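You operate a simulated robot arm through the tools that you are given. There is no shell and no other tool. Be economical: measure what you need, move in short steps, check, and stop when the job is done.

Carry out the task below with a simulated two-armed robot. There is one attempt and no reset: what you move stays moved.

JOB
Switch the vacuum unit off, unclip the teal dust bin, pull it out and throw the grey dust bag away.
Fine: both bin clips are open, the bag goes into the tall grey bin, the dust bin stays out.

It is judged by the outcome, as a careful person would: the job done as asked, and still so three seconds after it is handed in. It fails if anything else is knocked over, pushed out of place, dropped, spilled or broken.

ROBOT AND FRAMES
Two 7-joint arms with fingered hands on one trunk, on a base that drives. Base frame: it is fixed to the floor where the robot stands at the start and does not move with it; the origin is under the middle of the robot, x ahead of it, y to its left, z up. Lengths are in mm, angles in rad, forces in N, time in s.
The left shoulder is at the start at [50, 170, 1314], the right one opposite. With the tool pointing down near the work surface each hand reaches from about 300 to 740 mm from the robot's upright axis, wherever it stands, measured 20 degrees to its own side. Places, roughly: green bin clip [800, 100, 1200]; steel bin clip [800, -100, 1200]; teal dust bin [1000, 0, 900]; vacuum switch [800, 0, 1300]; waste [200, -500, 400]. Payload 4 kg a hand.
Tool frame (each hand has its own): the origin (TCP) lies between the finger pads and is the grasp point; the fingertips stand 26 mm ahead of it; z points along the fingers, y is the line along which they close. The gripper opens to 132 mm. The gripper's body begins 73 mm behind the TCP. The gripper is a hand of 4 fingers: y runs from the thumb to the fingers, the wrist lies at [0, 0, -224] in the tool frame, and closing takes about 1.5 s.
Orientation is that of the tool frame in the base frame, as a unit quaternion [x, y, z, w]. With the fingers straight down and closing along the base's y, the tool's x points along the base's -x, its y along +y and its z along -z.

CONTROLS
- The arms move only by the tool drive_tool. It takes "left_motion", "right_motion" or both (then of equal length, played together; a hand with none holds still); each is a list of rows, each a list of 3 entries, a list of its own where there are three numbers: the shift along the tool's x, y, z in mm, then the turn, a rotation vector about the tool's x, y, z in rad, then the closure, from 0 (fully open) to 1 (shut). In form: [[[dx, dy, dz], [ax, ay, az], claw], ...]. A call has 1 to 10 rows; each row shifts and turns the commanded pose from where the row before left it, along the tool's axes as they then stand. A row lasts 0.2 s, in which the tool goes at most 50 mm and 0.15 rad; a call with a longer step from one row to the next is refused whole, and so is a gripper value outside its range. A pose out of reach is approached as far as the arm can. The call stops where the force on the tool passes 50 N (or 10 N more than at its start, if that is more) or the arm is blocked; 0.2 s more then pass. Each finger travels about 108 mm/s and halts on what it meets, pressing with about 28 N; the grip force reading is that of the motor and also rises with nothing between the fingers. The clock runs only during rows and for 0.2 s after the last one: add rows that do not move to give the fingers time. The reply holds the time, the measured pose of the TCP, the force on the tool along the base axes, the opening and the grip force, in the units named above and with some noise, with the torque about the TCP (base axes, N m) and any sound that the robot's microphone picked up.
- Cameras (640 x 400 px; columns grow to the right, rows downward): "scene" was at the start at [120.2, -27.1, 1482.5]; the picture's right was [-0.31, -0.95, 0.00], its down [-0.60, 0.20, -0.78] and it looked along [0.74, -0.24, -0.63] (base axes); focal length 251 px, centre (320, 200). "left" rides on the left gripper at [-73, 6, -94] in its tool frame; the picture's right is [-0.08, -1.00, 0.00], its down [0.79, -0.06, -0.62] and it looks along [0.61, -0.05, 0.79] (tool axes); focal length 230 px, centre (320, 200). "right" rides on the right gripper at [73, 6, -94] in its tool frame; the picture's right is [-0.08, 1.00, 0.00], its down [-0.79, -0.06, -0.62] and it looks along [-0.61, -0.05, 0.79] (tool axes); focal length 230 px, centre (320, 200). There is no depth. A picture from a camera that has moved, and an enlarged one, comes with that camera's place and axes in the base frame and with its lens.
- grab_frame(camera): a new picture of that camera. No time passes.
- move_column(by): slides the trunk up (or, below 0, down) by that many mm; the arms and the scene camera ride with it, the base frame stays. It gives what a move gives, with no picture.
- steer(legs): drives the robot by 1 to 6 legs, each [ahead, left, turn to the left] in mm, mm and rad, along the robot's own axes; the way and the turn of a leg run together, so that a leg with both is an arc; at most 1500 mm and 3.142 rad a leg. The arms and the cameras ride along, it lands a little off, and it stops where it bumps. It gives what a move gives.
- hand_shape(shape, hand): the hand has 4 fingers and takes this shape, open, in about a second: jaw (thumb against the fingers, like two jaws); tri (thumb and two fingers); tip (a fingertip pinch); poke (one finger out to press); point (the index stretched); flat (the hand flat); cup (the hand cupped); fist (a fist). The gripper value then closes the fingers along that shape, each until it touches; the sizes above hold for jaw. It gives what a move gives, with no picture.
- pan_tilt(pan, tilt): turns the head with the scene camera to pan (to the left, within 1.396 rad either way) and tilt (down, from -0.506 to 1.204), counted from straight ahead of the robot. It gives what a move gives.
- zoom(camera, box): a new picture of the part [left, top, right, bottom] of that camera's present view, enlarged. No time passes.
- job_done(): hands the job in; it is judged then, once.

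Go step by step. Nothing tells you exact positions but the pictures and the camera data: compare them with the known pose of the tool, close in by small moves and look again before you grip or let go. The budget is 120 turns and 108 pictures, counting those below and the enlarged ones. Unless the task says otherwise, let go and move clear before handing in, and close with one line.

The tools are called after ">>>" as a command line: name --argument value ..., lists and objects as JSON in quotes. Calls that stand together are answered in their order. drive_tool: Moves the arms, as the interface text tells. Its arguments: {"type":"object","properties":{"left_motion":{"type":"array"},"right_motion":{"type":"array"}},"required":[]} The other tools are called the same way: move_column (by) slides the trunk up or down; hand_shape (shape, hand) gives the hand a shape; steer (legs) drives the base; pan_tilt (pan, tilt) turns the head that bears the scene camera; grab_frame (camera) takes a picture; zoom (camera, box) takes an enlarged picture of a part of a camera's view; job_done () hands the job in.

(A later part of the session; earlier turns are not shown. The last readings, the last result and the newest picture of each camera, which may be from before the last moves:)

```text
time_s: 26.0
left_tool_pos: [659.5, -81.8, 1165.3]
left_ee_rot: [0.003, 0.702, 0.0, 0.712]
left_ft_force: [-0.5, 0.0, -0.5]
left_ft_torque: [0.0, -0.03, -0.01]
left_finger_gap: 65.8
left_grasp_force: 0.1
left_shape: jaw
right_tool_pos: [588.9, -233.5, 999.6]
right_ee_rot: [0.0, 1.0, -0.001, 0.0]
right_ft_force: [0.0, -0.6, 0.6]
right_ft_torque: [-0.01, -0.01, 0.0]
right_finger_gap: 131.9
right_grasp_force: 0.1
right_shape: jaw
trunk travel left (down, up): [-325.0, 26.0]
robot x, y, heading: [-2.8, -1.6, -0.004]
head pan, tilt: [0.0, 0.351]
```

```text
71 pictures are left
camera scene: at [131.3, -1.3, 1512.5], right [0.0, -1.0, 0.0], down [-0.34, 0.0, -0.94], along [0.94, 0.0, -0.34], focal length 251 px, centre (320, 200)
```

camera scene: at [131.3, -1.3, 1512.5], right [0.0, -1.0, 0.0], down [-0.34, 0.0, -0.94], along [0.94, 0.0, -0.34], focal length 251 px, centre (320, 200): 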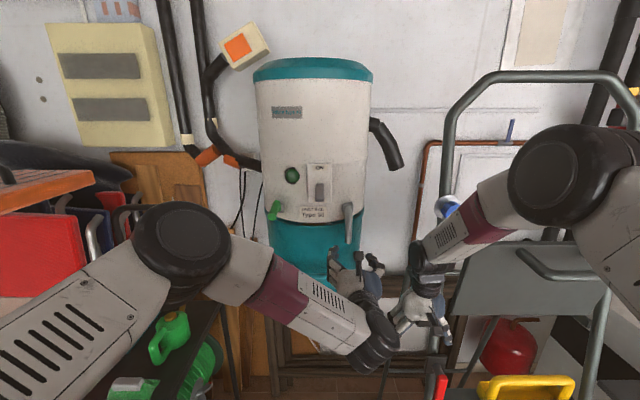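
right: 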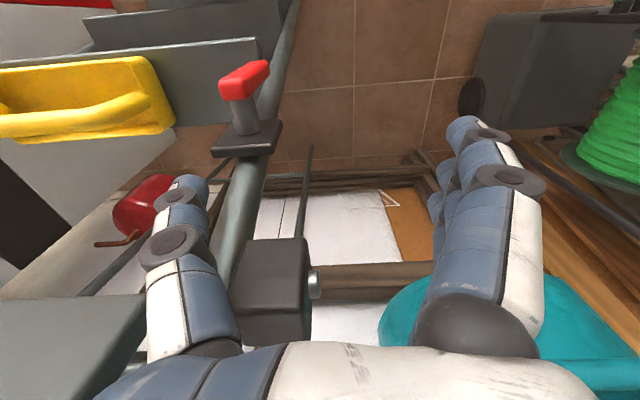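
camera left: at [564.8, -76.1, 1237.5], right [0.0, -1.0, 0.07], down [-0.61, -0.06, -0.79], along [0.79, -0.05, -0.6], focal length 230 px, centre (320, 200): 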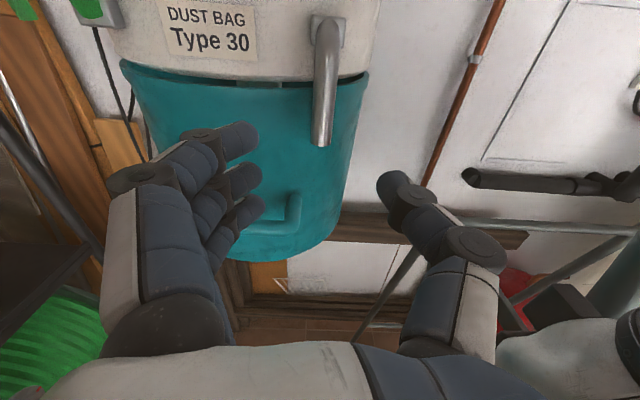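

The steel clip is centred between the open jaws. I advance to it and close.

>>> drive_tool --left_motion '[[[3, -1, 40], [0, 0, 0], 0.5], [[3, -1, 40], [0, 0, 0], 0.5], [[1, 0, 40], [0, 0, 0], 0.5], [[0, 0, 0], [0, 0, 0], 1], [[0, 0, 0], [0, 0, 0], 1], [[0, 0, 0], [0, 0, 0], 1], [[0, 0, 0], [0, 0, 0], 1], [[0, 0, 0], [0, 0, 0], 1]]'

>>> grab_frame --camera "left"

```text
time_s: 27.8
left_tool_pos: [780.3, -84.7, 1161.3]
left_ee_rot: [0.003, 0.703, -0.001, 0.712]
left_ft_force: [0.7, -0.7, 1.3]
left_ft_torque: [-0.01, -0.02, 0.01]
left_finger_gap: 16.7
left_grasp_force: 28.1
left_shape: jaw
right_tool_pos: [588.5, -233.7, 999.7]
right_ee_rot: [0.0, 1.0, 0.0, -0.001]
right_ft_force: [0.3, -0.6, 0.1]
right_ft_torque: [-0.01, -0.02, 0.04]
right_finger_gap: 132.0
right_grasp_force: 0.1
right_shape: jaw
trunk travel left (down, up): [-325.0, 26.0]
robot x, y, heading: [4.1, 2.0, 0.002]
head pan, tilt: [0.0, 0.351]
```

```text
70 pictures are left
camera left: at [686.6, -78.6, 1233.9], right [0.0, -1.0, 0.07], down [-0.61, -0.06, -0.79], along [0.8, -0.05, -0.6], focal length 230 px, centre (320, 200)
```

left: 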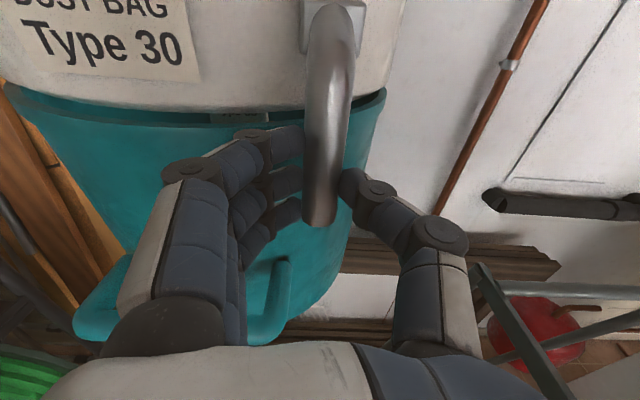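

The clip is gripped, but opening it may free the bin, so I'd rather hold the bin handle with the left hand and open this clip with the right. I let go, back off, and roll the left hand so it can grip the handle bar.

>>> drive_tool --left_motion '[[[0, 0, 0], [0, 0, 0], 0.5], [[0, 0, 0], [0, 0, 0], 0.5], [[0, 0, -45], [0, 0, 0], 0.5], [[0, 0, -45], [0, 0, 0], 0.5], [[0, 0, -45], [0, 0, 0], 0.5], [[30, 25, 0], [0, 0, 0], 0.5], [[30, 25, 0], [0, 0, 0], 0.5], [[30, 25, 0], [0, 0, 0], 0.5], [[30, 25, 0], [0, 0, 0], 0.5]]'

>>> drive_tool --left_motion '[[[0, 0, 0], [0, -0.012, -0.145], 0.3], [[0, 0, 0], [0, 0, -0.145], 0.3], [[0, 0, 0], [0, 0, -0.145], 0.3], [[0, 0, 0], [0, 0, -0.145], 0.3], [[0, 0, 0], [0, 0, -0.145], 0.3], [[0, 0, 0], [0, 0, -0.145], 0.3], [[0, 0, 0], [0, 0, -0.145], 0.3], [[0, 0, 0], [0, 0, -0.145], 0.3], [[0, 0, 0], [0, 0, -0.145], 0.3], [[0, 0, 0], [0, 0, -0.145], 0.3]]'

>>> grab_frame --camera "scene"

>>> grab_frame --camera "left"

```text
time_s: 29.8
left_tool_pos: [645.7, 15.9, 1039.1]
left_ee_rot: [0.002, 0.702, -0.001, 0.712]
left_ft_force: [0.8, -0.1, 0.0]
left_ft_torque: [-0.02, -0.01, -0.02]
left_finger_gap: 65.2
left_grasp_force: 0.1
left_shape: jaw
right_tool_pos: [589.4, -231.3, 999.2]
right_ee_rot: [0.0, 1.0, 0.0, 0.0]
right_ft_force: [0.2, 1.1, 0.5]
right_ft_torque: [-0.02, 0.01, 0.04]
right_finger_gap: 131.4
right_grasp_force: 0.1
right_shape: jaw
trunk travel left (down, up): [-325.0, 26.0]
robot x, y, heading: [4.7, -0.9, -0.001]
head pan, tilt: [0.0, 0.351]
```

```text
time_s: 32.0
left_tool_pos: [644.6, 15.0, 1039.2]
left_ee_rot: [-0.462, 0.523, -0.476, 0.536]
left_ft_force: [-0.5, -0.2, -0.2]
left_ft_torque: [0.04, -0.01, 0.02]
left_finger_gap: 92.1
left_grasp_force: 0.1
left_shape: jaw
right_tool_pos: [588.0, -234.0, 998.9]
right_ee_rot: [0.0, 1.0, 0.0, 0.0]
right_ft_force: [0.0, 0.1, 1.0]
right_ft_torque: [-0.01, -0.01, 0.0]
right_finger_gap: 132.0
right_grasp_force: 0.1
right_shape: jaw
trunk travel left (down, up): [-325.0, 26.0]
robot x, y, heading: [2.5, -1.1, 0.004]
head pan, tilt: [0.0, 0.351]
```

```text
69 pictures are left
camera scene: at [131.8, -0.2, 1512.4], right [0.0, -1.0, 0.0], down [-0.34, 0.0, -0.94], along [0.94, 0.0, -0.34], focal length 251 px, centre (320, 200)
```

scene: 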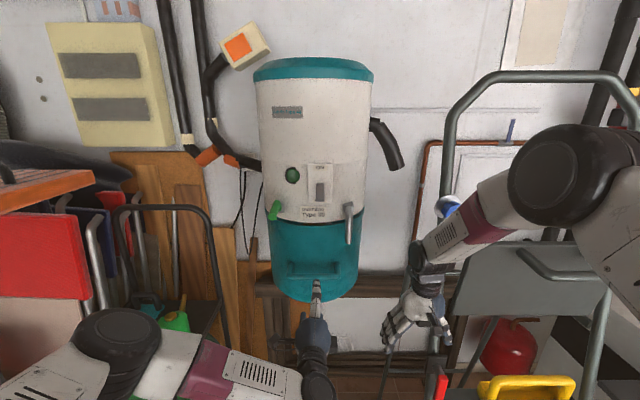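

```text
68 pictures are left
camera left: at [551.9, 89.2, 1041.4], right [-0.03, -0.04, 1.0], down [-0.62, -0.79, -0.05], along [0.79, -0.62, -0.01], focal length 230 px, centre (320, 200)
```

left: 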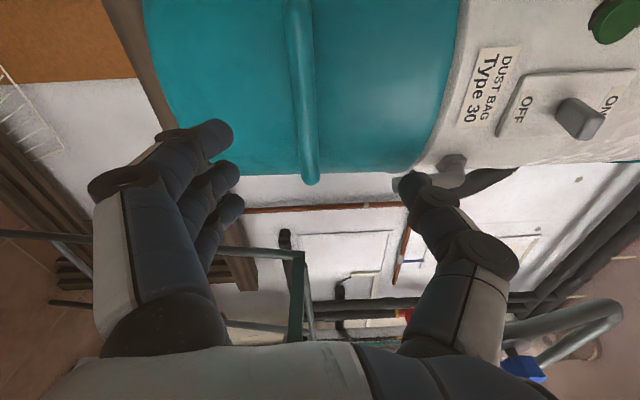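

The handle bar is horizontal at about (773, 22, 1030), between y −53 and 98. I finish the roll, go straight onto it and close.

>>> drive_tool --left_motion '[[[0, 0, 0], [0, 0, -0.12], 0.3], [[-5, 9, 30], [0, 0, 0], 0.3], [[0, 0, 45], [0, 0, 0], 0.3], [[0, 0, 30], [0, 0, 0], 0.3]]'

>>> grab_frame --camera "left"

```text
time_s: 33.0
left_tool_pos: [749.7, 21.2, 1033.5]
left_ee_rot: [-0.492, 0.496, -0.505, 0.506]
left_ft_force: [0.2, -0.8, 0.2]
left_ft_torque: [0.0, 0.02, -0.01]
left_finger_gap: 91.9
left_grasp_force: 0.1
left_shape: jaw
right_tool_pos: [589.9, -233.5, 1000.1]
right_ee_rot: [0.0, 1.0, -0.001, 0.0]
right_ft_force: [0.9, -0.2, 0.3]
right_ft_torque: [0.01, 0.03, 0.02]
right_finger_gap: 131.9
right_grasp_force: 0.0
right_shape: jaw
trunk travel left (down, up): [-325.0, 26.0]
robot x, y, heading: [2.0, -1.5, -0.002]
head pan, tilt: [0.0, 0.351]
```

```text
67 pictures are left
camera left: at [656.4, 93.5, 1025.5], right [-0.02, 0.07, 1.0], down [-0.62, -0.78, 0.04], along [0.78, -0.62, 0.07], focal length 230 px, centre (320, 200)
```

left: 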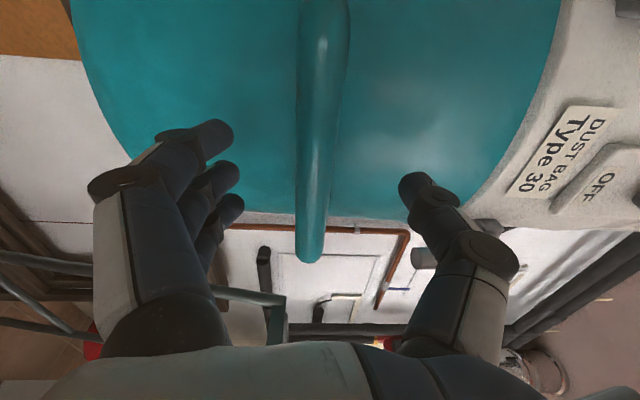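

The bar lies right between the jaws. Forward 22 mm more and close.

>>> drive_tool --left_motion '[[[0, 0, 22], [0, 0, 0], 0.3], [[0, 0, 0], [0, 0, 0], 1], [[0, 0, 0], [0, 0, 0], 1], [[0, 0, 0], [0, 0, 0], 1], [[0, 0, 0], [0, 0, 0], 1], [[0, 0, 0], [0, 0, 0], 1], [[0, 0, 0], [0, 0, 0], 1]]'

>>> grab_frame --camera "left"

>>> drive_tool --right_motion '[[[0, 0, -30], [0, -0.145, 0], 0.5], [[0, 0, -30], [0, -0.145, 0], 0.5], [[0, 0, -30], [0, -0.145, 0], 0.5], [[0, 0, -30], [0, -0.145, 0], 0.5], [[0, 0, -30], [0, -0.145, 0], 0.5], [[0, 0, -30], [0, -0.145, 0], 0.5], [[0, 0, -20], [0, -0.145, 0], 0.5], [[0, 0, 0], [0, -0.145, 0], 0.5], [[0, 0, 0], [0, -0.145, 0], 0.5], [[0, 0, 0], [0, -0.145, 0], 0.5]]'

>>> grab_frame --camera "scene"

```text
time_s: 34.6
left_tool_pos: [772.3, 21.8, 1033.8]
left_ee_rot: [-0.493, 0.494, -0.506, 0.507]
left_ft_force: [13.8, -1.1, 6.7]
left_ft_torque: [0.01, -0.08, 0.0]
left_finger_gap: 1.1
left_grasp_force: 28.5
left_shape: jaw
right_tool_pos: [591.0, -233.3, 999.6]
right_ee_rot: [0.0, 1.0, 0.0, -0.001]
right_ft_force: [0.4, 0.1, 0.9]
right_ft_torque: [-0.01, 0.01, 0.03]
right_finger_gap: 132.0
right_grasp_force: 0.1
right_shape: jaw
trunk travel left (down, up): [-325.0, 26.0]
robot x, y, heading: [-2.2, -1.7, -0.003]
head pan, tilt: [0.0, 0.351]
```

```text
66 pictures are left
camera left: at [679.9, 93.7, 1025.9], right [-0.03, 0.07, 1.0], down [-0.62, -0.78, 0.04], along [0.79, -0.62, 0.07], focal length 230 px, centre (320, 200)
```

left: 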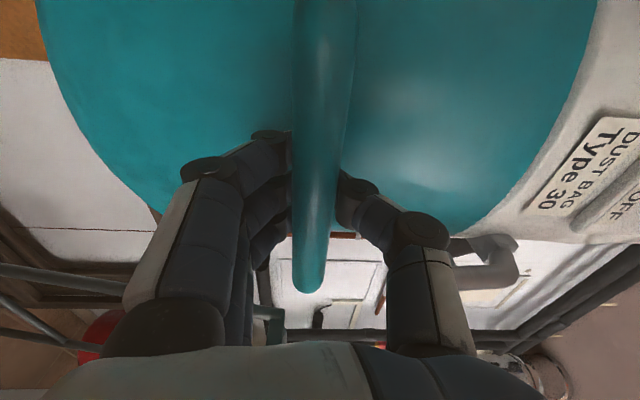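

```text
time_s: 36.8
left_tool_pos: [772.8, 21.5, 1032.9]
left_ee_rot: [-0.492, 0.495, -0.506, 0.507]
left_ft_force: [24.9, -1.1, 9.9]
left_ft_torque: [-0.02, -0.13, -0.04]
left_finger_gap: 0.8
left_grasp_force: 27.7
left_shape: jaw
right_tool_pos: [517.4, -253.6, 1180.9]
right_ee_rot: [0.04, 0.744, 0.001, 0.667]
right_ft_force: [-0.2, -0.2, 0.2]
right_ft_torque: [0.03, 0.02, -0.02]
right_finger_gap: 66.9
right_grasp_force: 0.1
right_shape: jaw
right hand out of reach, approached as far as the arm can: row 8
trunk travel left (down, up): [-325.0, 26.0]
robot x, y, heading: [0.4, 0.4, 0.004]
head pan, tilt: [0.0, 0.351]
```

```text
65 pictures are left
camera scene: at [133.3, -0.3, 1512.3], right [0.0, -1.0, 0.0], down [-0.34, 0.0, -0.94], along [0.94, 0.0, -0.34], focal length 251 px, centre (320, 200)
```

scene: 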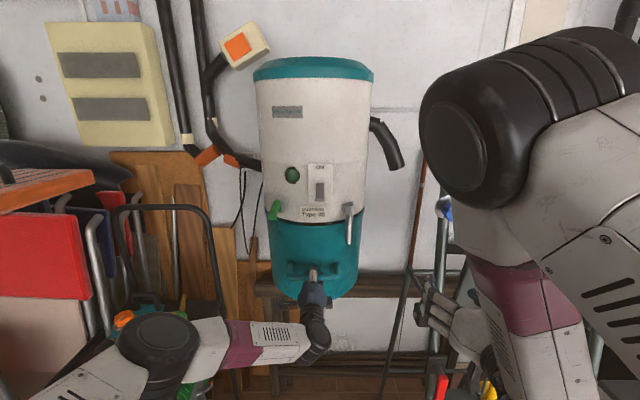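

The left fingers have wrapped round the bar. Now I level the right hand and bring it in front of the steel clip, relaxing the left slightly.

>>> drive_tool --right_motion '[[[0, 0, 0], [-0.055, -0.109, -0.058], 0.5], [[0, 30, 30], [0, 0, 0], 0.5], [[5, 35, 30], [0, 0, 0], 0.5], [[5, 35, 30], [0, 0, 0], 0.5], [[5, 35, 30], [0, 0, 0], 0.5], [[5, 35, 15], [0, 0, 0], 0.5]]' --left_motion '[[[0, 0, 3], [0, 0, 0], 1], [[0, 0, 2], [0, 0, 0], 1], [[0, 0, 0], [0, 0, 0], 1], [[0, 0, 0], [0, 0, 0], 1], [[0, 0, 0], [0, 0, 0], 1], [[0, 0, 0], [0, 0, 0], 1]]'

>>> grab_frame --camera "right"

>>> grab_frame --camera "scene"

```text
time_s: 38.4
left_tool_pos: [778.2, 19.7, 1033.9]
left_ee_rot: [-0.493, 0.495, -0.505, 0.507]
left_ft_force: [4.1, 0.9, 1.3]
left_ft_torque: [-0.01, -0.02, 0.0]
left_finger_gap: 0.0
left_grasp_force: 27.6
left_shape: jaw
right_tool_pos: [655.4, -98.5, 1155.2]
right_ee_rot: [0.008, 0.711, -0.01, 0.704]
right_ft_force: [-0.4, -0.3, 0.3]
right_ft_torque: [0.0, 0.01, -0.02]
right_finger_gap: 66.6
right_grasp_force: 0.0
right_shape: jaw
trunk travel left (down, up): [-325.0, 26.0]
robot x, y, heading: [-0.4, -0.3, -0.001]
head pan, tilt: [0.0, 0.351]
stopped in row 6 (right hand): the arm was blocked; the commanded pose is now the measured one
```

```text
64 pictures are left
camera right: at [560.8, -88.8, 1082.4], right [0.03, 1.0, 0.07], down [-0.61, -0.04, 0.79], along [0.79, -0.07, 0.61], focal length 230 px, centre (320, 200)
```

right: 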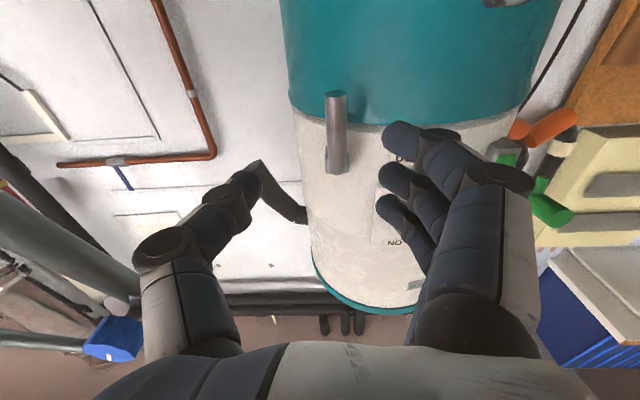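

```text
63 pictures are left
camera scene: at [132.6, -1.0, 1512.3], right [0.0, -1.0, 0.0], down [-0.34, 0.0, -0.94], along [0.94, 0.0, -0.34], focal length 251 px, centre (320, 200)
```

scene: 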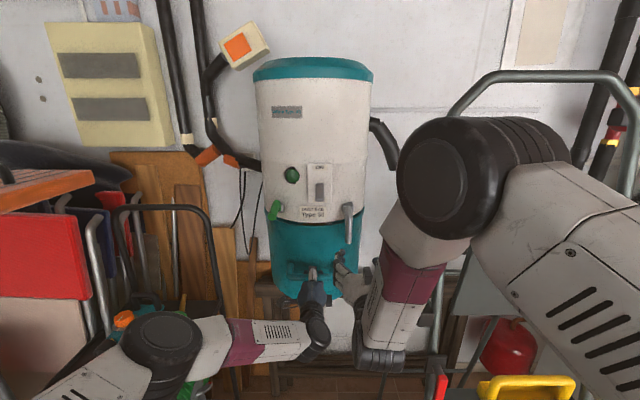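

The right hand lightly met something (likely the left hand) at y −98. The clip is at y −84, x ≈786; I go up 20 mm first, then shift 13 mm and advance.

>>> drive_tool --right_motion '[[[-20, 0, 0], [0, 0, 0], 0.5], [[0, 7, 20], [0, 0, 0], 0.5], [[0, 7, 35], [0, 0, 0], 0.5], [[0, 0, 35], [0, 0, 0], 0.5], [[0, 0, 30], [0, 0, 0], 0.5]]'

>>> grab_frame --camera "right"

>>> grab_frame --camera "scene"

```text
time_s: 39.7
left_tool_pos: [776.6, 20.4, 1036.1]
left_ee_rot: [-0.492, 0.494, -0.504, 0.509]
left_ft_force: [15.7, -0.7, -2.9]
left_ft_torque: [0.01, -0.09, -0.04]
left_finger_gap: 0.0
left_grasp_force: 28.2
left_shape: jaw
right_tool_pos: [780.5, -145.9, 1186.6]
right_ee_rot: [0.054, 0.707, -0.028, 0.704]
right_ft_force: [-26.6, -18.0, 3.3]
right_ft_torque: [0.06, 0.04, 1.22]
right_finger_gap: 60.1
right_grasp_force: 0.1
right_shape: jaw
trunk travel left (down, up): [-325.0, 26.0]
robot x, y, heading: [-2.0, -0.9, -0.006]
head pan, tilt: [0.0, 0.351]
stopped in row 5 (right hand): the force on the tool passed its limit at 61 N (the readings are from after the stop); the commanded pose is now the measured one
```

```text
62 pictures are left
camera right: at [688.2, -125.8, 1113.1], right [0.11, 0.99, 0.11], down [-0.62, -0.02, 0.79], along [0.78, -0.16, 0.61], focal length 230 px, centre (320, 200)
```

right: 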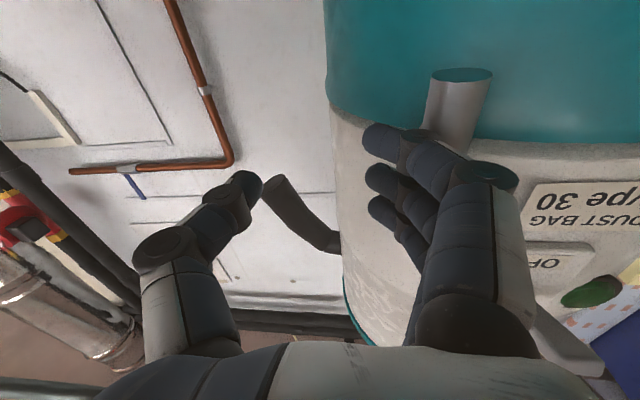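

```text
61 pictures are left
camera scene: at [127.7, -4.3, 1512.7], right [0.0, -1.0, 0.0], down [-0.34, 0.0, -0.94], along [0.94, 0.0, -0.34], focal length 251 px, centre (320, 200)
```

scene: 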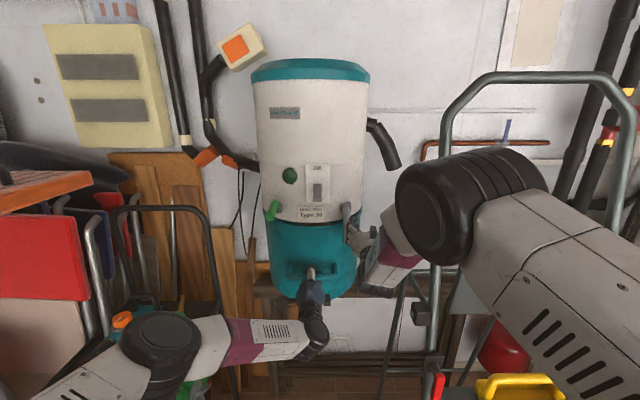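

The hand got pushed to the right and the fingers met the clip's flank. I back straight off and see where the free hand goes.

>>> drive_tool --right_motion '[[[0, -3, -30], [0, 0, 0], 0.5], [[0, 0, -45], [0, 0, 0], 0.5], [[0, 0, -45], [0, 0, 0], 0.5], [[0, 0, 0], [-0.05, 0, -0.06], 0.5], [[0, 0, 0], [0, 0, 0], 0.5]]'

>>> grab_frame --camera "right"

>>> grab_frame --camera "left"

```text
time_s: 41.1
left_tool_pos: [779.7, 21.7, 1034.7]
left_ee_rot: [-0.493, 0.493, -0.505, 0.509]
left_ft_force: [8.2, -2.7, -0.4]
left_ft_torque: [-0.05, -0.06, 0.01]
left_finger_gap: 0.0
left_grasp_force: 27.8
left_shape: jaw
right_tool_pos: [672.6, -165.1, 1191.1]
right_ee_rot: [0.055, 0.71, -0.035, 0.701]
right_ft_force: [-0.6, 1.1, -0.1]
right_ft_torque: [-0.02, 0.0, 0.0]
right_finger_gap: 66.0
right_grasp_force: 0.1
right_shape: jaw
trunk travel left (down, up): [-325.0, 26.0]
robot x, y, heading: [0.2, 1.0, -0.002]
head pan, tilt: [0.0, 0.351]
stopped in row 5 (right hand): the arm was blocked; the commanded pose is now the measured one
```

```text
60 pictures are left
camera right: at [579.4, -144.9, 1117.2], right [0.13, 0.99, 0.11], down [-0.61, 0.0, 0.79], along [0.78, -0.17, 0.6], focal length 230 px, centre (320, 200)
```

right: 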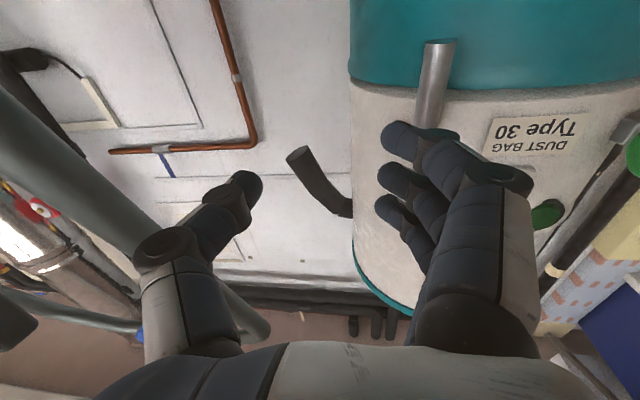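

```text
59 pictures are left
camera left: at [686.9, 94.7, 1027.1], right [-0.03, 0.07, 1.0], down [-0.62, -0.79, 0.04], along [0.79, -0.61, 0.07], focal length 230 px, centre (320, 200)
```

left: 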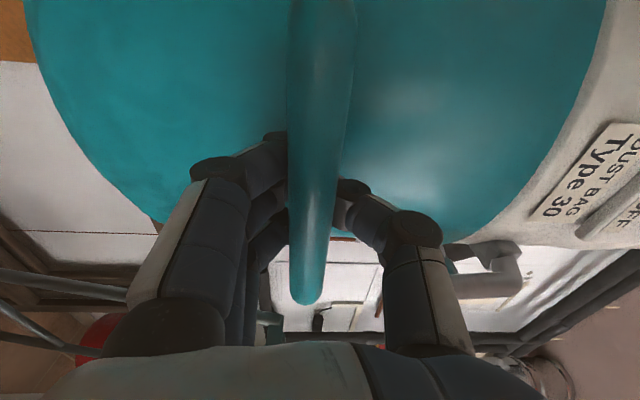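

The right arm is against its limits in this roll (its camera is underneath, unlike the left). I back away and roll the right hand by 180° via the outer side so it mirrors the left.

>>> drive_tool --right_motion '[[[0, -30, -30], [-0.05, 0, -0.06], 0.5], [[0, -30, -30], [0, 0, -0.14], 0.5], [[0, 0, 0], [0, 0, -0.145], 0.5], [[0, 0, 0], [0, 0, -0.145], 0.5], [[0, 0, 0], [0, 0, -0.145], 0.5], [[0, 0, 0], [0, 0, -0.145], 0.5], [[0, 0, 0], [0, 0, -0.145], 0.5], [[0, 0, 0], [0, 0, -0.145], 0.5], [[0, 0, 0], [0, 0, -0.145], 0.5], [[0, 0, 0], [0, 0, -0.145], 0.5]]'

>>> grab_frame --camera "scene"

```text
time_s: 43.5
left_tool_pos: [780.3, 23.1, 1035.2]
left_ee_rot: [-0.493, 0.493, -0.506, 0.508]
left_ft_force: [9.5, -2.3, -0.6]
left_ft_torque: [0.01, -0.02, -0.01]
left_finger_gap: 0.0
left_grasp_force: 28.2
left_shape: jaw
right_tool_pos: [608.0, -248.8, 1190.6]
right_ee_rot: [-0.386, 0.601, -0.457, 0.53]
right_ft_force: [-0.1, -0.6, -0.7]
right_ft_torque: [-0.01, -0.01, -0.01]
right_finger_gap: 65.9
right_grasp_force: 0.2
right_shape: jaw
trunk travel left (down, up): [-325.0, 26.0]
robot x, y, heading: [0.4, 0.3, -0.003]
head pan, tilt: [0.0, 0.351]
stopped in row 10 (right hand): the arm was blocked; the commanded pose is now the measured one
```

```text
58 pictures are left
camera scene: at [132.8, -1.8, 1512.2], right [0.0, -1.0, 0.0], down [-0.34, 0.0, -0.94], along [0.94, 0.0, -0.34], focal length 251 px, centre (320, 200)
```

scene: 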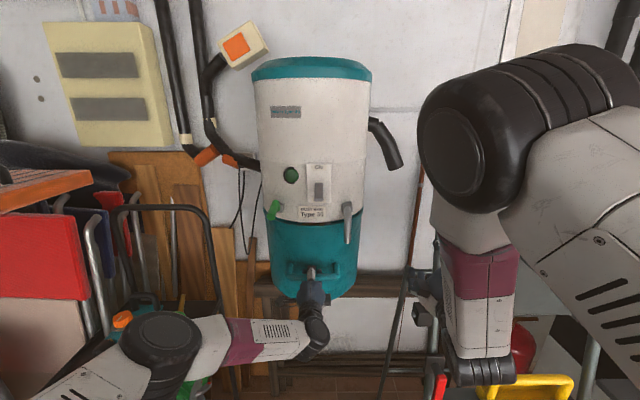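

The outer roll direction hits a limit. I'll try the other direction, moving down and out a little meanwhile.

>>> drive_tool --right_motion '[[[0, 0, 0], [0, 0, 0.145], 0.5], [[0, 0, 0], [0, 0, 0.145], 0.5], [[0, 0, 0], [0, 0, 0.145], 0.5], [[0, 0, 0], [0, 0, 0.145], 0.5], [[0, 0, 0], [0, 0, 0.145], 0.5], [[0, 0, 0], [0, 0, 0.145], 0.5], [[0, 0, 0], [0, 0, 0.145], 0.5], [[0, 0, 0], [0, 0, 0.145], 0.5], [[20, 0, 0], [0, 0, 0.145], 0.5], [[20, 0, 0], [0, 0, 0.145], 0.5]]'

>>> drive_tool --right_motion '[[[20, 0, 0], [0, 0, 0.145], 0.5], [[0, 0, 0], [0, 0, 0.145], 0.5], [[0, 0, 0], [0, 0, 0.145], 0.5], [[0, 0, 0], [0, 0, 0.145], 0.5], [[0, 0, 0], [0, 0, 0.145], 0.5], [[0, 0, 0], [0, 0, 0.145], 0.5], [[0, 0, 0], [0, 0, 0.145], 0.5], [[0, 0, 0], [0, 0, 0.145], 0.5], [[0, 0, 0], [0, 0, 0.145], 0.5], [[0, 0, 0], [0, 0, 0.145], 0.5]]'

>>> grab_frame --camera "scene"

```text
time_s: 45.7
left_tool_pos: [779.4, 21.9, 1033.1]
left_ee_rot: [-0.493, 0.494, -0.504, 0.509]
left_ft_force: [13.3, -4.7, 1.8]
left_ft_torque: [-0.01, -0.03, -0.01]
left_finger_gap: 0.0
left_grasp_force: 27.7
left_shape: jaw
right_tool_pos: [607.5, -258.7, 1156.9]
right_ee_rot: [0.121, 0.701, 0.01, 0.703]
right_ft_force: [0.0, 0.2, 0.2]
right_ft_torque: [-0.03, 0.03, 0.02]
right_finger_gap: 65.9
right_grasp_force: 0.0
right_shape: jaw
trunk travel left (down, up): [-325.0, 26.0]
robot x, y, heading: [-1.4, 0.7, 0.001]
head pan, tilt: [0.0, 0.351]
```

```text
time_s: 47.9
left_tool_pos: [779.9, 22.1, 1034.8]
left_ee_rot: [-0.493, 0.494, -0.504, 0.508]
left_ft_force: [12.9, -4.7, 3.8]
left_ft_torque: [-0.02, -0.04, -0.01]
left_finger_gap: 0.2
left_grasp_force: 28.6
left_shape: jaw
right_tool_pos: [605.1, -243.7, 1131.8]
right_ee_rot: [0.547, 0.458, 0.472, 0.517]
right_ft_force: [0.0, -0.4, -0.1]
right_ft_torque: [0.01, -0.01, 0.03]
right_finger_gap: 66.0
right_grasp_force: 0.1
right_shape: jaw
trunk travel left (down, up): [-325.0, 26.0]
robot x, y, heading: [1.4, -1.7, -0.001]
head pan, tilt: [0.0, 0.351]
```

```text
57 pictures are left
camera scene: at [132.8, -2.1, 1512.3], right [0.0, -1.0, 0.0], down [-0.34, 0.0, -0.94], along [0.94, 0.0, -0.34], focal length 251 px, centre (320, 200)
```

scene: 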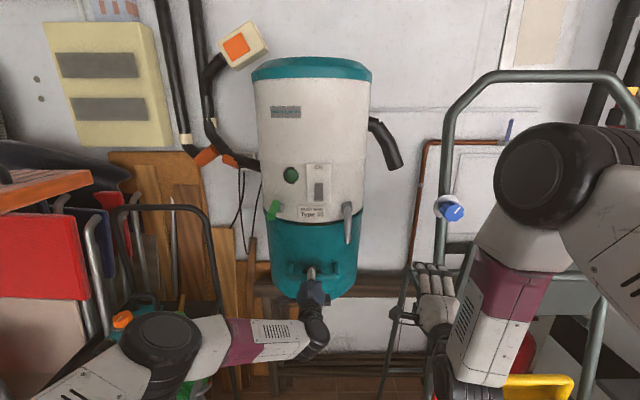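

The roll goes well this way (camera now on the inner side). I continue to the full half turn.

>>> drive_tool --right_motion '[[[0, 0, 0], [0, 0, 0.145], 0.5], [[0, 0, 0], [0, 0, 0.145], 0.5], [[0, 0, 0], [0, 0, 0.145], 0.5], [[0, 0, 0], [0, 0, 0.145], 0.5], [[0, 0, 0], [0, 0, 0.145], 0.5], [[0, 0, 0], [0, 0, 0.145], 0.5], [[0, 0, 0], [0, 0, 0.145], 0.5], [[0, 0, 0], [0, 0, 0.145], 0.5], [[0, 0, 0], [0, 0, 0.145], 0.5], [[0, 0, 0], [0, 0, 0.145], 0.5]]'

>>> grab_frame --camera "scene"

>>> grab_frame --camera "right"

```text
time_s: 50.1
left_tool_pos: [779.9, 21.8, 1034.2]
left_ee_rot: [-0.493, 0.494, -0.505, 0.509]
left_ft_force: [11.5, -4.1, 4.0]
left_ft_torque: [-0.03, -0.04, 0.0]
left_finger_gap: 0.2
left_grasp_force: 28.3
left_shape: jaw
right_tool_pos: [606.3, -242.9, 1131.0]
right_ee_rot: [0.714, -0.02, 0.696, 0.073]
right_ft_force: [-0.8, -1.0, 1.0]
right_ft_torque: [0.0, 0.01, -0.01]
right_finger_gap: 66.1
right_grasp_force: 0.0
right_shape: jaw
trunk travel left (down, up): [-325.0, 26.0]
robot x, y, heading: [-1.4, -0.1, -0.004]
head pan, tilt: [0.0, 0.351]
```

```text
56 pictures are left
camera scene: at [132.8, -2.0, 1512.3], right [0.0, -1.0, 0.0], down [-0.34, 0.0, -0.94], along [0.94, 0.0, -0.34], focal length 251 px, centre (320, 200)
```

scene: 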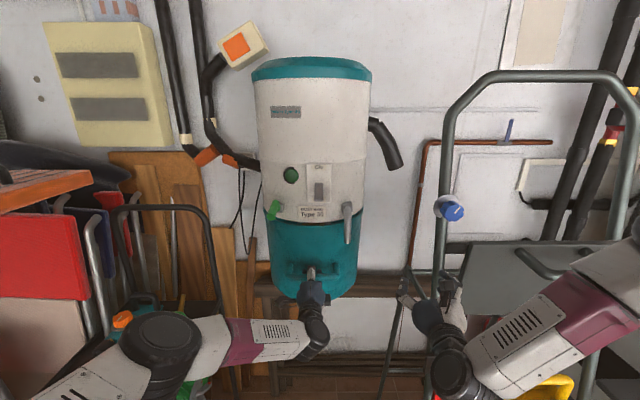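

```text
55 pictures are left
camera right: at [514.7, -230.7, 1204.9], right [-0.13, -0.99, 0.0], down [-0.63, 0.09, -0.77], along [0.77, -0.1, -0.63], focal length 230 px, centre (320, 200)
```

right: 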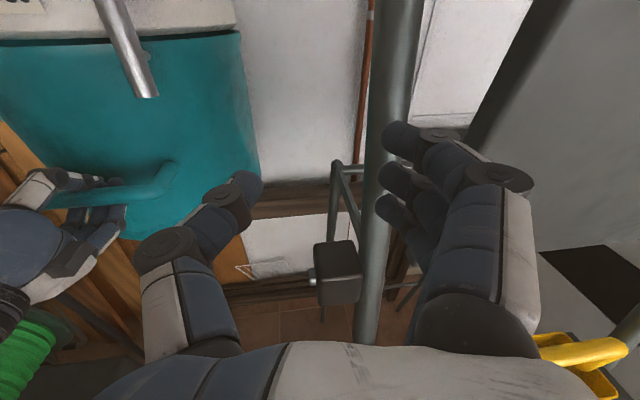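

The right hand now mirrors the left and the elbow has dropped. I level it and bring it in front of the steel clip.

>>> drive_tool --right_motion '[[[0, 0, 0], [0.125, 0.024, 0.07], 0.5], [[20, -30, 0], [0, 0, 0], 0.5], [[14, -35, 10], [0, 0, 0], 0.5], [[0, -35, 15], [0, 0, 0], 0.5], [[0, -35, 15], [0, 0, 0], 0.5], [[0, -24, 14], [0, 0, 0], 0.5]]'

>>> grab_frame --camera "right"

```text
time_s: 51.5
left_tool_pos: [779.1, 22.7, 1034.5]
left_ee_rot: [-0.493, 0.494, -0.505, 0.508]
left_ft_force: [13.4, -3.6, 2.4]
left_ft_torque: [0.0, -0.04, -0.02]
left_finger_gap: 0.0
left_grasp_force: 28.3
left_shape: jaw
right_tool_pos: [663.1, -84.2, 1163.6]
right_ee_rot: [0.708, -0.001, 0.707, 0.006]
right_ft_force: [0.4, 0.7, -0.3]
right_ft_torque: [0.01, -0.02, 0.0]
right_finger_gap: 66.1
right_grasp_force: 0.1
right_shape: jaw
trunk travel left (down, up): [-325.0, 26.0]
robot x, y, heading: [4.2, -0.5, -0.004]
head pan, tilt: [0.0, 0.351]
```

```text
54 pictures are left
camera right: at [569.0, -89.0, 1236.2], right [-0.01, -1.0, -0.07], down [-0.62, 0.06, -0.78], along [0.79, 0.04, -0.62], focal length 230 px, centre (320, 200)
```

right: 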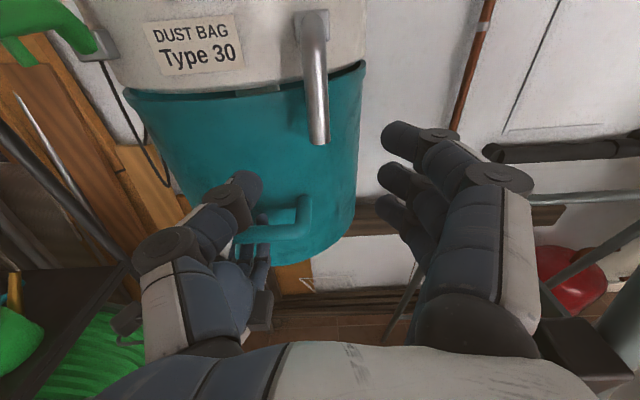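

Centred and free. Advance to the clip and close.

>>> drive_tool --right_motion '[[[-3, 0, 40], [0, 0, 0], 0.5], [[-2, 0, 40], [0, 0, 0], 0.5], [[0, 0, 36], [0, 0, 0], 0.5], [[0, 0, 0], [0, 0, 0], 1], [[0, 0, 0], [0, 0, 0], 1], [[0, 0, 0], [0, 0, 0], 1], [[0, 0, 0], [0, 0, 0], 1], [[0, 0, 0], [0, 0, 0], 1]]'

>>> grab_frame --camera "right"

```text
time_s: 53.3
left_tool_pos: [779.2, 21.9, 1033.8]
left_ee_rot: [-0.493, 0.494, -0.504, 0.509]
left_ft_force: [12.0, -3.4, 3.2]
left_ft_torque: [-0.02, -0.03, -0.04]
left_finger_gap: 0.1
left_grasp_force: 27.8
left_shape: jaw
right_tool_pos: [779.9, -86.9, 1159.4]
right_ee_rot: [0.707, -0.001, 0.707, 0.006]
right_ft_force: [1.3, -1.6, -0.3]
right_ft_torque: [0.02, -0.01, -0.03]
right_finger_gap: 16.5
right_grasp_force: 28.1
right_shape: jaw
trunk travel left (down, up): [-325.0, 26.0]
robot x, y, heading: [-1.1, 0.2, -0.005]
head pan, tilt: [0.0, 0.351]
```

```text
53 pictures are left
camera right: at [685.8, -89.6, 1231.7], right [-0.01, -1.0, -0.07], down [-0.62, 0.06, -0.78], along [0.79, 0.04, -0.62], focal length 230 px, centre (320, 200)
```

right: 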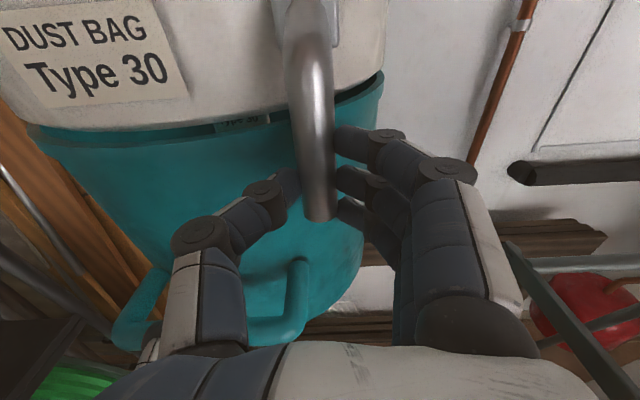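

Firm grip. I swing the steel clip along the same arc.

>>> drive_tool --right_motion '[[[4, 0, -8], [0, 0, 0], 1], [[6, 0, -8], [0, 0, 0], 1], [[7, 0, -7], [0, 0, 0], 1], [[10, 0, -8], [0, 0, 0], 1], [[10, 0, -7], [0, 0, 0], 1], [[12, 0, -5], [0, 0, 0], 1], [[12, 0, -5], [0, 0, 0], 1], [[12, 0, -2], [0, 0, 0], 1], [[12, 0, -1], [0, 0, 0], 1], [[8, 0, 0], [0, 0, 0], 1]]'

>>> grab_frame --camera "right"

>>> grab_frame --camera "scene"

```text
time_s: 55.5
left_tool_pos: [779.2, 22.6, 1034.5]
left_ee_rot: [-0.494, 0.493, -0.505, 0.508]
left_ft_force: [-0.3, -4.1, 3.3]
left_ft_torque: [-0.02, 0.01, 0.01]
left_finger_gap: 0.0
left_grasp_force: 28.1
left_shape: jaw
right_tool_pos: [726.9, -84.4, 1251.4]
right_ee_rot: [0.708, 0.0, 0.706, 0.007]
right_ft_force: [8.9, 4.9, -2.9]
right_ft_torque: [-0.02, 0.08, 0.02]
right_finger_gap: 11.9
right_grasp_force: 28.0
right_shape: jaw
trunk travel left (down, up): [-325.0, 26.0]
robot x, y, heading: [0.7, 2.0, -0.007]
head pan, tilt: [0.0, 0.351]
```

```text
52 pictures are left
camera right: at [633.4, -87.4, 1323.8], right [-0.01, -1.0, -0.07], down [-0.62, 0.06, -0.78], along [0.79, 0.04, -0.62], focal length 230 px, centre (320, 200)
```

right: 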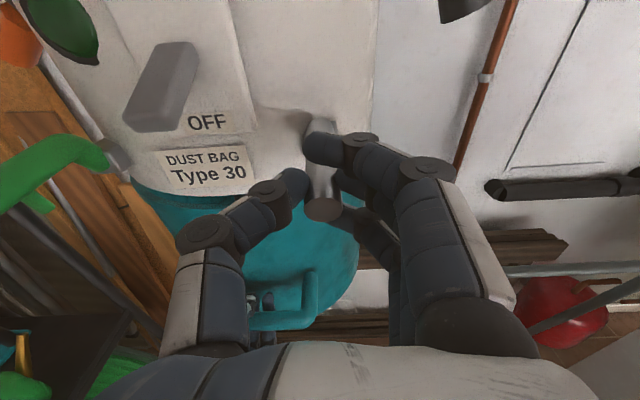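

```text
51 pictures are left
camera scene: at [133.0, -0.7, 1512.2], right [0.0, -1.0, 0.0], down [-0.34, 0.0, -0.94], along [0.94, 0.0, -0.34], focal length 251 px, centre (320, 200)
```

scene: 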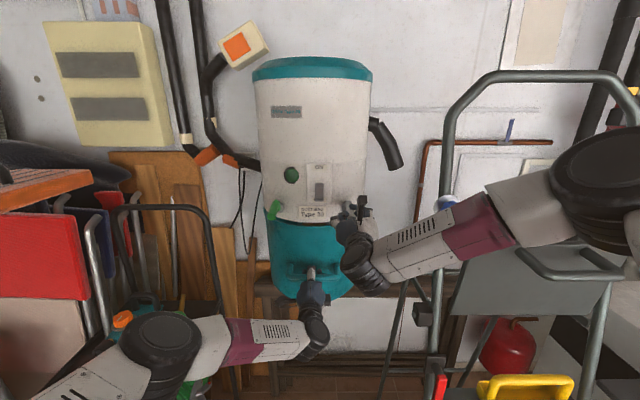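

The steel clip is horizontal too; the bin stays put. A touch higher, then I open and withdraw the right hand straight back to x≈580.

>>> drive_tool --right_motion '[[[8, 0, 1], [0, 0, 0], 1], [[6, 0, 1], [0, 0, 0], 1], [[0, 0, 0], [0, 0, 0.0], 0.4], [[0, 0, 0], [0, 0, 0], 0.4], [[0, 0, 0], [0, 0, 0], 0.4], [[0, 0, -45], [0, 0, 0], 0.4], [[0, 0, -45], [0, 0, 0], 0.4], [[0, 0, -45], [0, 0, 0], 0.4], [[0, 45, 0], [0, 0, 0], 0.4], [[0, 45, 0], [0, 0, 0], 0.4]]'

>>> zoom --camera "scene" --box '[240, 150, 400, 310]'

>>> grab_frame --camera "right"

```text
time_s: 57.7
left_tool_pos: [779.3, 22.6, 1033.8]
left_ee_rot: [-0.494, 0.493, -0.504, 0.509]
left_ft_force: [0.2, 0.0, -0.8]
left_ft_torque: [-0.03, 0.0, 0.03]
left_finger_gap: 0.0
left_grasp_force: 27.6
left_shape: jaw
right_tool_pos: [591.2, -174.2, 1265.5]
right_ee_rot: [0.707, 0.001, 0.707, 0.005]
right_ft_force: [0.0, 0.2, 0.3]
right_ft_torque: [-0.01, 0.0, 0.02]
right_finger_gap: 78.9
right_grasp_force: 0.0
right_shape: jaw
trunk travel left (down, up): [-325.0, 26.0]
robot x, y, heading: [3.5, 0.1, -0.003]
head pan, tilt: [0.0, 0.351]
```

```text
2.50 times, centred on (320, 230) of scene
camera zoom: at [131.5, -2.0, 1512.4], right [0.0, -1.0, 0.0], down [-0.34, 0.0, -0.94], along [0.94, 0.0, -0.34], focal length 627 px, centre (320, 125)
```

zoom: 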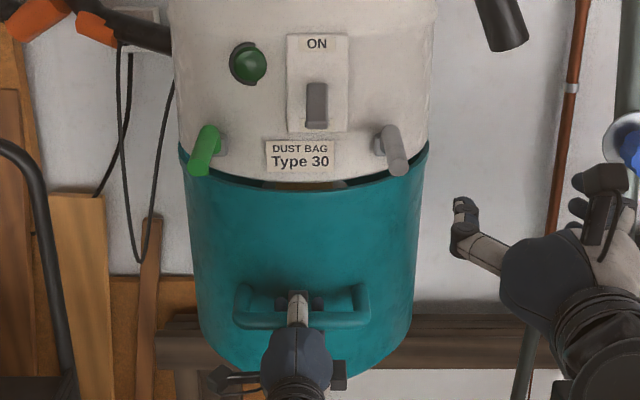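

```text
49 pictures are left
camera right: at [497.5, -177.8, 1338.7], right [-0.01, -1.0, -0.07], down [-0.62, 0.06, -0.78], along [0.79, 0.04, -0.62], focal length 230 px, centre (320, 200)
```

right: 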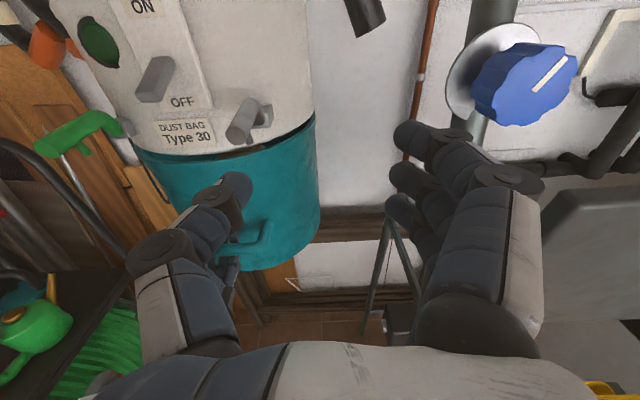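

Both clips stand open. Now a gentle test pull on the bin with the left hand.

>>> drive_tool --left_motion '[[[0, 0, -8], [0, 0, 0], 1], [[0, 0, -8], [0, 0, 0], 1], [[0, 0, -8], [0, 0, 0], 1], [[0, 0, -8], [0, 0, 0], 1]]'

>>> zoom --camera "scene" --box '[240, 150, 400, 310]'

```text
time_s: 58.7
left_tool_pos: [745.9, 22.9, 1034.6]
left_ee_rot: [-0.493, 0.494, -0.504, 0.508]
left_ft_force: [2.5, -3.7, -1.4]
left_ft_torque: [-0.06, -0.02, 0.03]
left_finger_gap: 0.1
left_grasp_force: 28.0
left_shape: jaw
right_tool_pos: [592.0, -173.6, 1266.3]
right_ee_rot: [0.707, 0.0, 0.707, 0.005]
right_ft_force: [0.1, 1.0, 0.4]
right_ft_torque: [0.02, 0.01, 0.0]
right_finger_gap: 79.1
right_grasp_force: 0.1
right_shape: jaw
trunk travel left (down, up): [-325.0, 26.0]
robot x, y, heading: [-2.3, -0.7, -0.006]
head pan, tilt: [0.0, 0.351]
```

```text
2.50 times, centred on (320, 230) of scene
camera zoom: at [131.7, -1.8, 1512.4], right [0.0, -1.0, 0.0], down [-0.34, 0.0, -0.94], along [0.94, 0.0, -0.34], focal length 627 px, centre (320, 125)
```

zoom: 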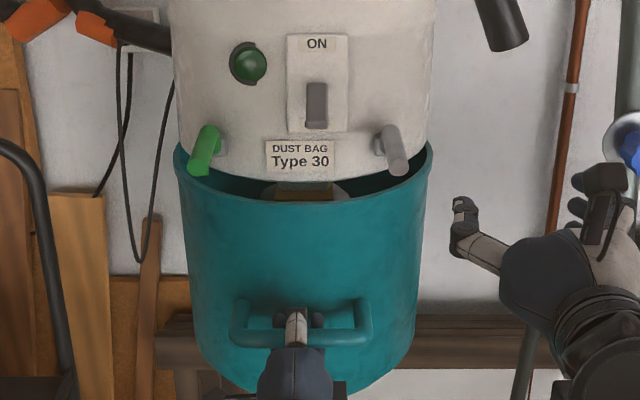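

The bin slides smoothly and carries its own weight. I keep pulling.

>>> drive_tool --left_motion '[[[0, 0, -20], [0, 0, 0], 1], [[0, 0, -20], [0, 0, 0], 1], [[0, 0, -20], [0, 0, 0], 1], [[0, 0, -20], [0, 0, 0], 1], [[0, 0, -20], [0, 0, 0], 1], [[0, 0, -20], [0, 0, 0], 1], [[0, 0, -20], [0, 0, 0], 1], [[0, 0, -20], [0, 0, 0], 1]]'

>>> grab_frame --camera "scene"

```text
time_s: 60.5
left_tool_pos: [584.8, 22.8, 1032.1]
left_ee_rot: [-0.493, 0.494, -0.505, 0.509]
left_ft_force: [1.1, 3.6, 17.7]
left_ft_torque: [-0.06, 0.11, -0.03]
left_finger_gap: 0.0
left_grasp_force: 28.0
left_shape: jaw
right_tool_pos: [589.6, -172.6, 1267.8]
right_ee_rot: [0.707, 0.001, 0.708, 0.005]
right_ft_force: [0.3, -0.3, 0.0]
right_ft_torque: [-0.02, 0.0, 0.0]
right_finger_gap: 79.1
right_grasp_force: 0.0
right_shape: jaw
trunk travel left (down, up): [-325.0, 26.0]
robot x, y, heading: [-1.7, -1.0, -0.003]
head pan, tilt: [0.0, 0.351]
```

```text
47 pictures are left
camera scene: at [129.4, -0.6, 1512.7], right [0.0, -1.0, 0.0], down [-0.34, 0.0, -0.94], along [0.94, 0.0, -0.34], focal length 251 px, centre (320, 200)
```

scene: 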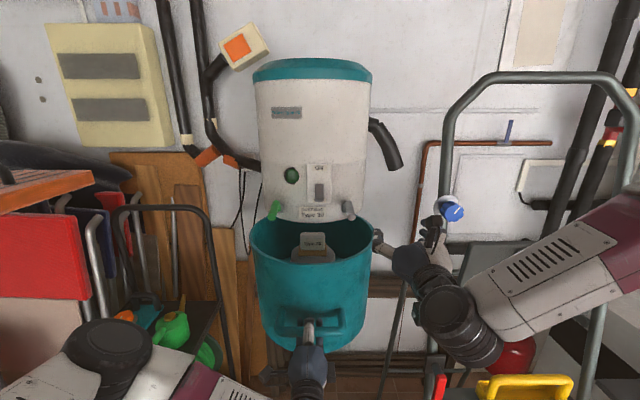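

The bin is out about 195 mm and a cardboard tab of the bag shows. I look closer.

>>> zoom --camera "scene" --box '[240, 190, 400, 290]'

>>> grab_frame --camera "right"

```text
4.00 times, centred on (320, 240) of scene
camera zoom: at [129.4, -0.6, 1512.7], right [0.0, -1.0, 0.0], down [-0.34, 0.0, -0.94], along [0.94, 0.0, -0.34], focal length 1003 px, centre (320, 40)
```

zoom: 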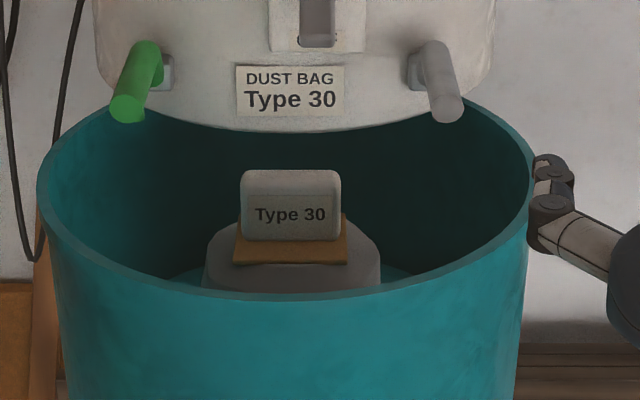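

```text
45 pictures are left
camera right: at [495.9, -176.2, 1339.9], right [-0.01, -1.0, -0.07], down [-0.61, 0.06, -0.79], along [0.79, 0.04, -0.61], focal length 230 px, centre (320, 200)
```

right: 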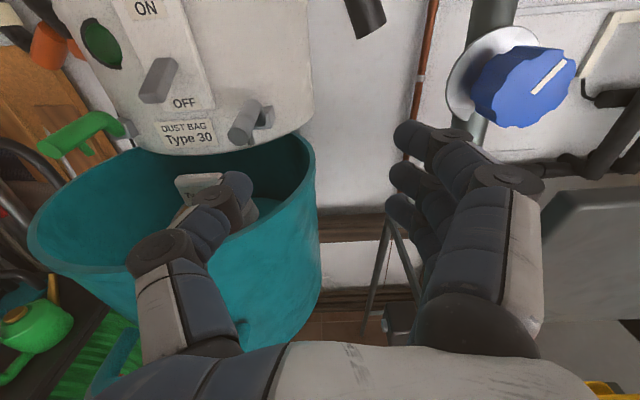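

The bag has a "Type 30" tab on a brown collar, at about (770, 20, 1155); the rim is at z≈1187. To lift it clear of the unit I need the bin further out, so I pull more with force watching.

>>> drive_tool --left_motion '[[[0, 0, -12], [0, 0, 0], 1], [[0, 0, -12], [0, 0, 0], 1], [[0, 0, -12], [0, 0, 0], 1], [[0, 0, -12], [0, 0, 0], 1], [[0, 0, -12], [0, 0, 0], 1]]' --right_motion '[[[0, 20, 0], [0, 0, 0], 0.4], [[0, 20, 0], [0, 0, 0], 0.4], [[0, 20, 0], [0, 0, 0], 0.4], [[0, 0, 0], [0, 0, 0], 0.4], [[0, 0, 0], [0, 0, 0], 0.4]]'

>>> grab_frame --camera "scene"

```text
time_s: 61.7
left_tool_pos: [524.9, 22.7, 1028.9]
left_ee_rot: [-0.493, 0.493, -0.505, 0.509]
left_ft_force: [1.0, 1.9, 25.7]
left_ft_torque: [0.02, 0.2, -0.03]
left_finger_gap: 0.0
left_grasp_force: 28.2
left_shape: jaw
right_tool_pos: [586.9, -232.4, 1268.7]
right_ee_rot: [0.706, 0.001, 0.708, 0.005]
right_ft_force: [0.4, -0.2, 0.2]
right_ft_torque: [0.02, 0.0, -0.01]
right_finger_gap: 79.0
right_grasp_force: 0.0
right_shape: jaw
trunk travel left (down, up): [-325.0, 26.0]
robot x, y, heading: [-3.0, -1.0, -0.011]
head pan, tilt: [0.0, 0.351]
```

```text
44 pictures are left
camera scene: at [129.0, -0.7, 1512.7], right [0.0, -1.0, 0.0], down [-0.34, 0.0, -0.94], along [0.94, 0.0, -0.34], focal length 251 px, centre (320, 200)
```

scene: 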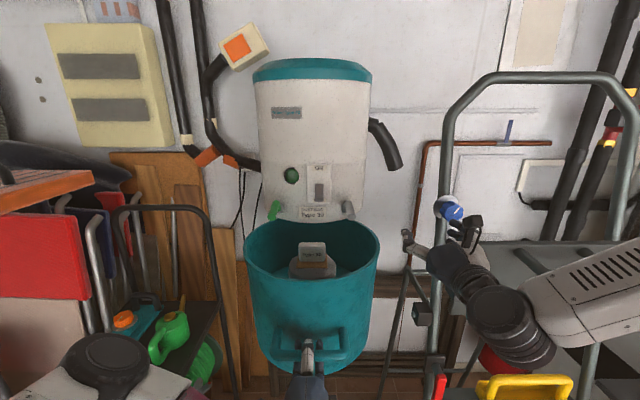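

The small upward force comes from a slight tilt of the pulling line; I correct height and pull another 75 mm.

>>> drive_tool --left_motion '[[[0, -6, 0], [0, 0, 0], 1], [[0, -1, -12], [0, 0, 0], 1], [[0, -1, -12], [0, 0, 0], 1], [[0, -1, -12], [0, 0, 0], 1], [[0, -1, -12], [0, 0, 0], 1], [[0, -1, -12], [0, 0, 0], 1], [[0, -1, -12], [0, 0, 0], 1]]'

>>> grab_frame --camera "scene"

```text
time_s: 63.3
left_tool_pos: [454.1, 21.9, 1036.9]
left_ee_rot: [-0.493, 0.494, -0.504, 0.508]
left_ft_force: [0.7, 2.6, -10.8]
left_ft_torque: [0.02, -0.02, -0.02]
left_finger_gap: 0.0
left_grasp_force: 28.2
left_shape: jaw
right_tool_pos: [589.4, -231.9, 1266.5]
right_ee_rot: [0.707, 0.0, 0.707, 0.006]
right_ft_force: [-0.8, 0.2, 0.5]
right_ft_torque: [-0.03, 0.0, 0.03]
right_finger_gap: 79.1
right_grasp_force: 0.1
right_shape: jaw
trunk travel left (down, up): [-325.0, 26.0]
robot x, y, heading: [-2.6, -4.1, -0.003]
head pan, tilt: [0.0, 0.351]
```

```text
43 pictures are left
camera scene: at [132.0, -0.8, 1512.3], right [0.0, -1.0, 0.0], down [-0.34, 0.0, -0.94], along [0.94, 0.0, -0.34], focal length 251 px, centre (320, 200)
```

scene: 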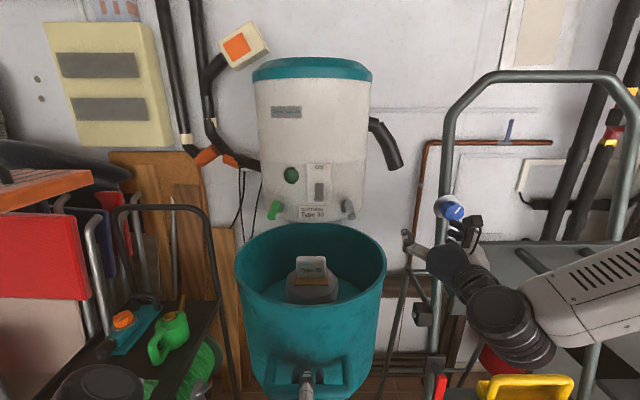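

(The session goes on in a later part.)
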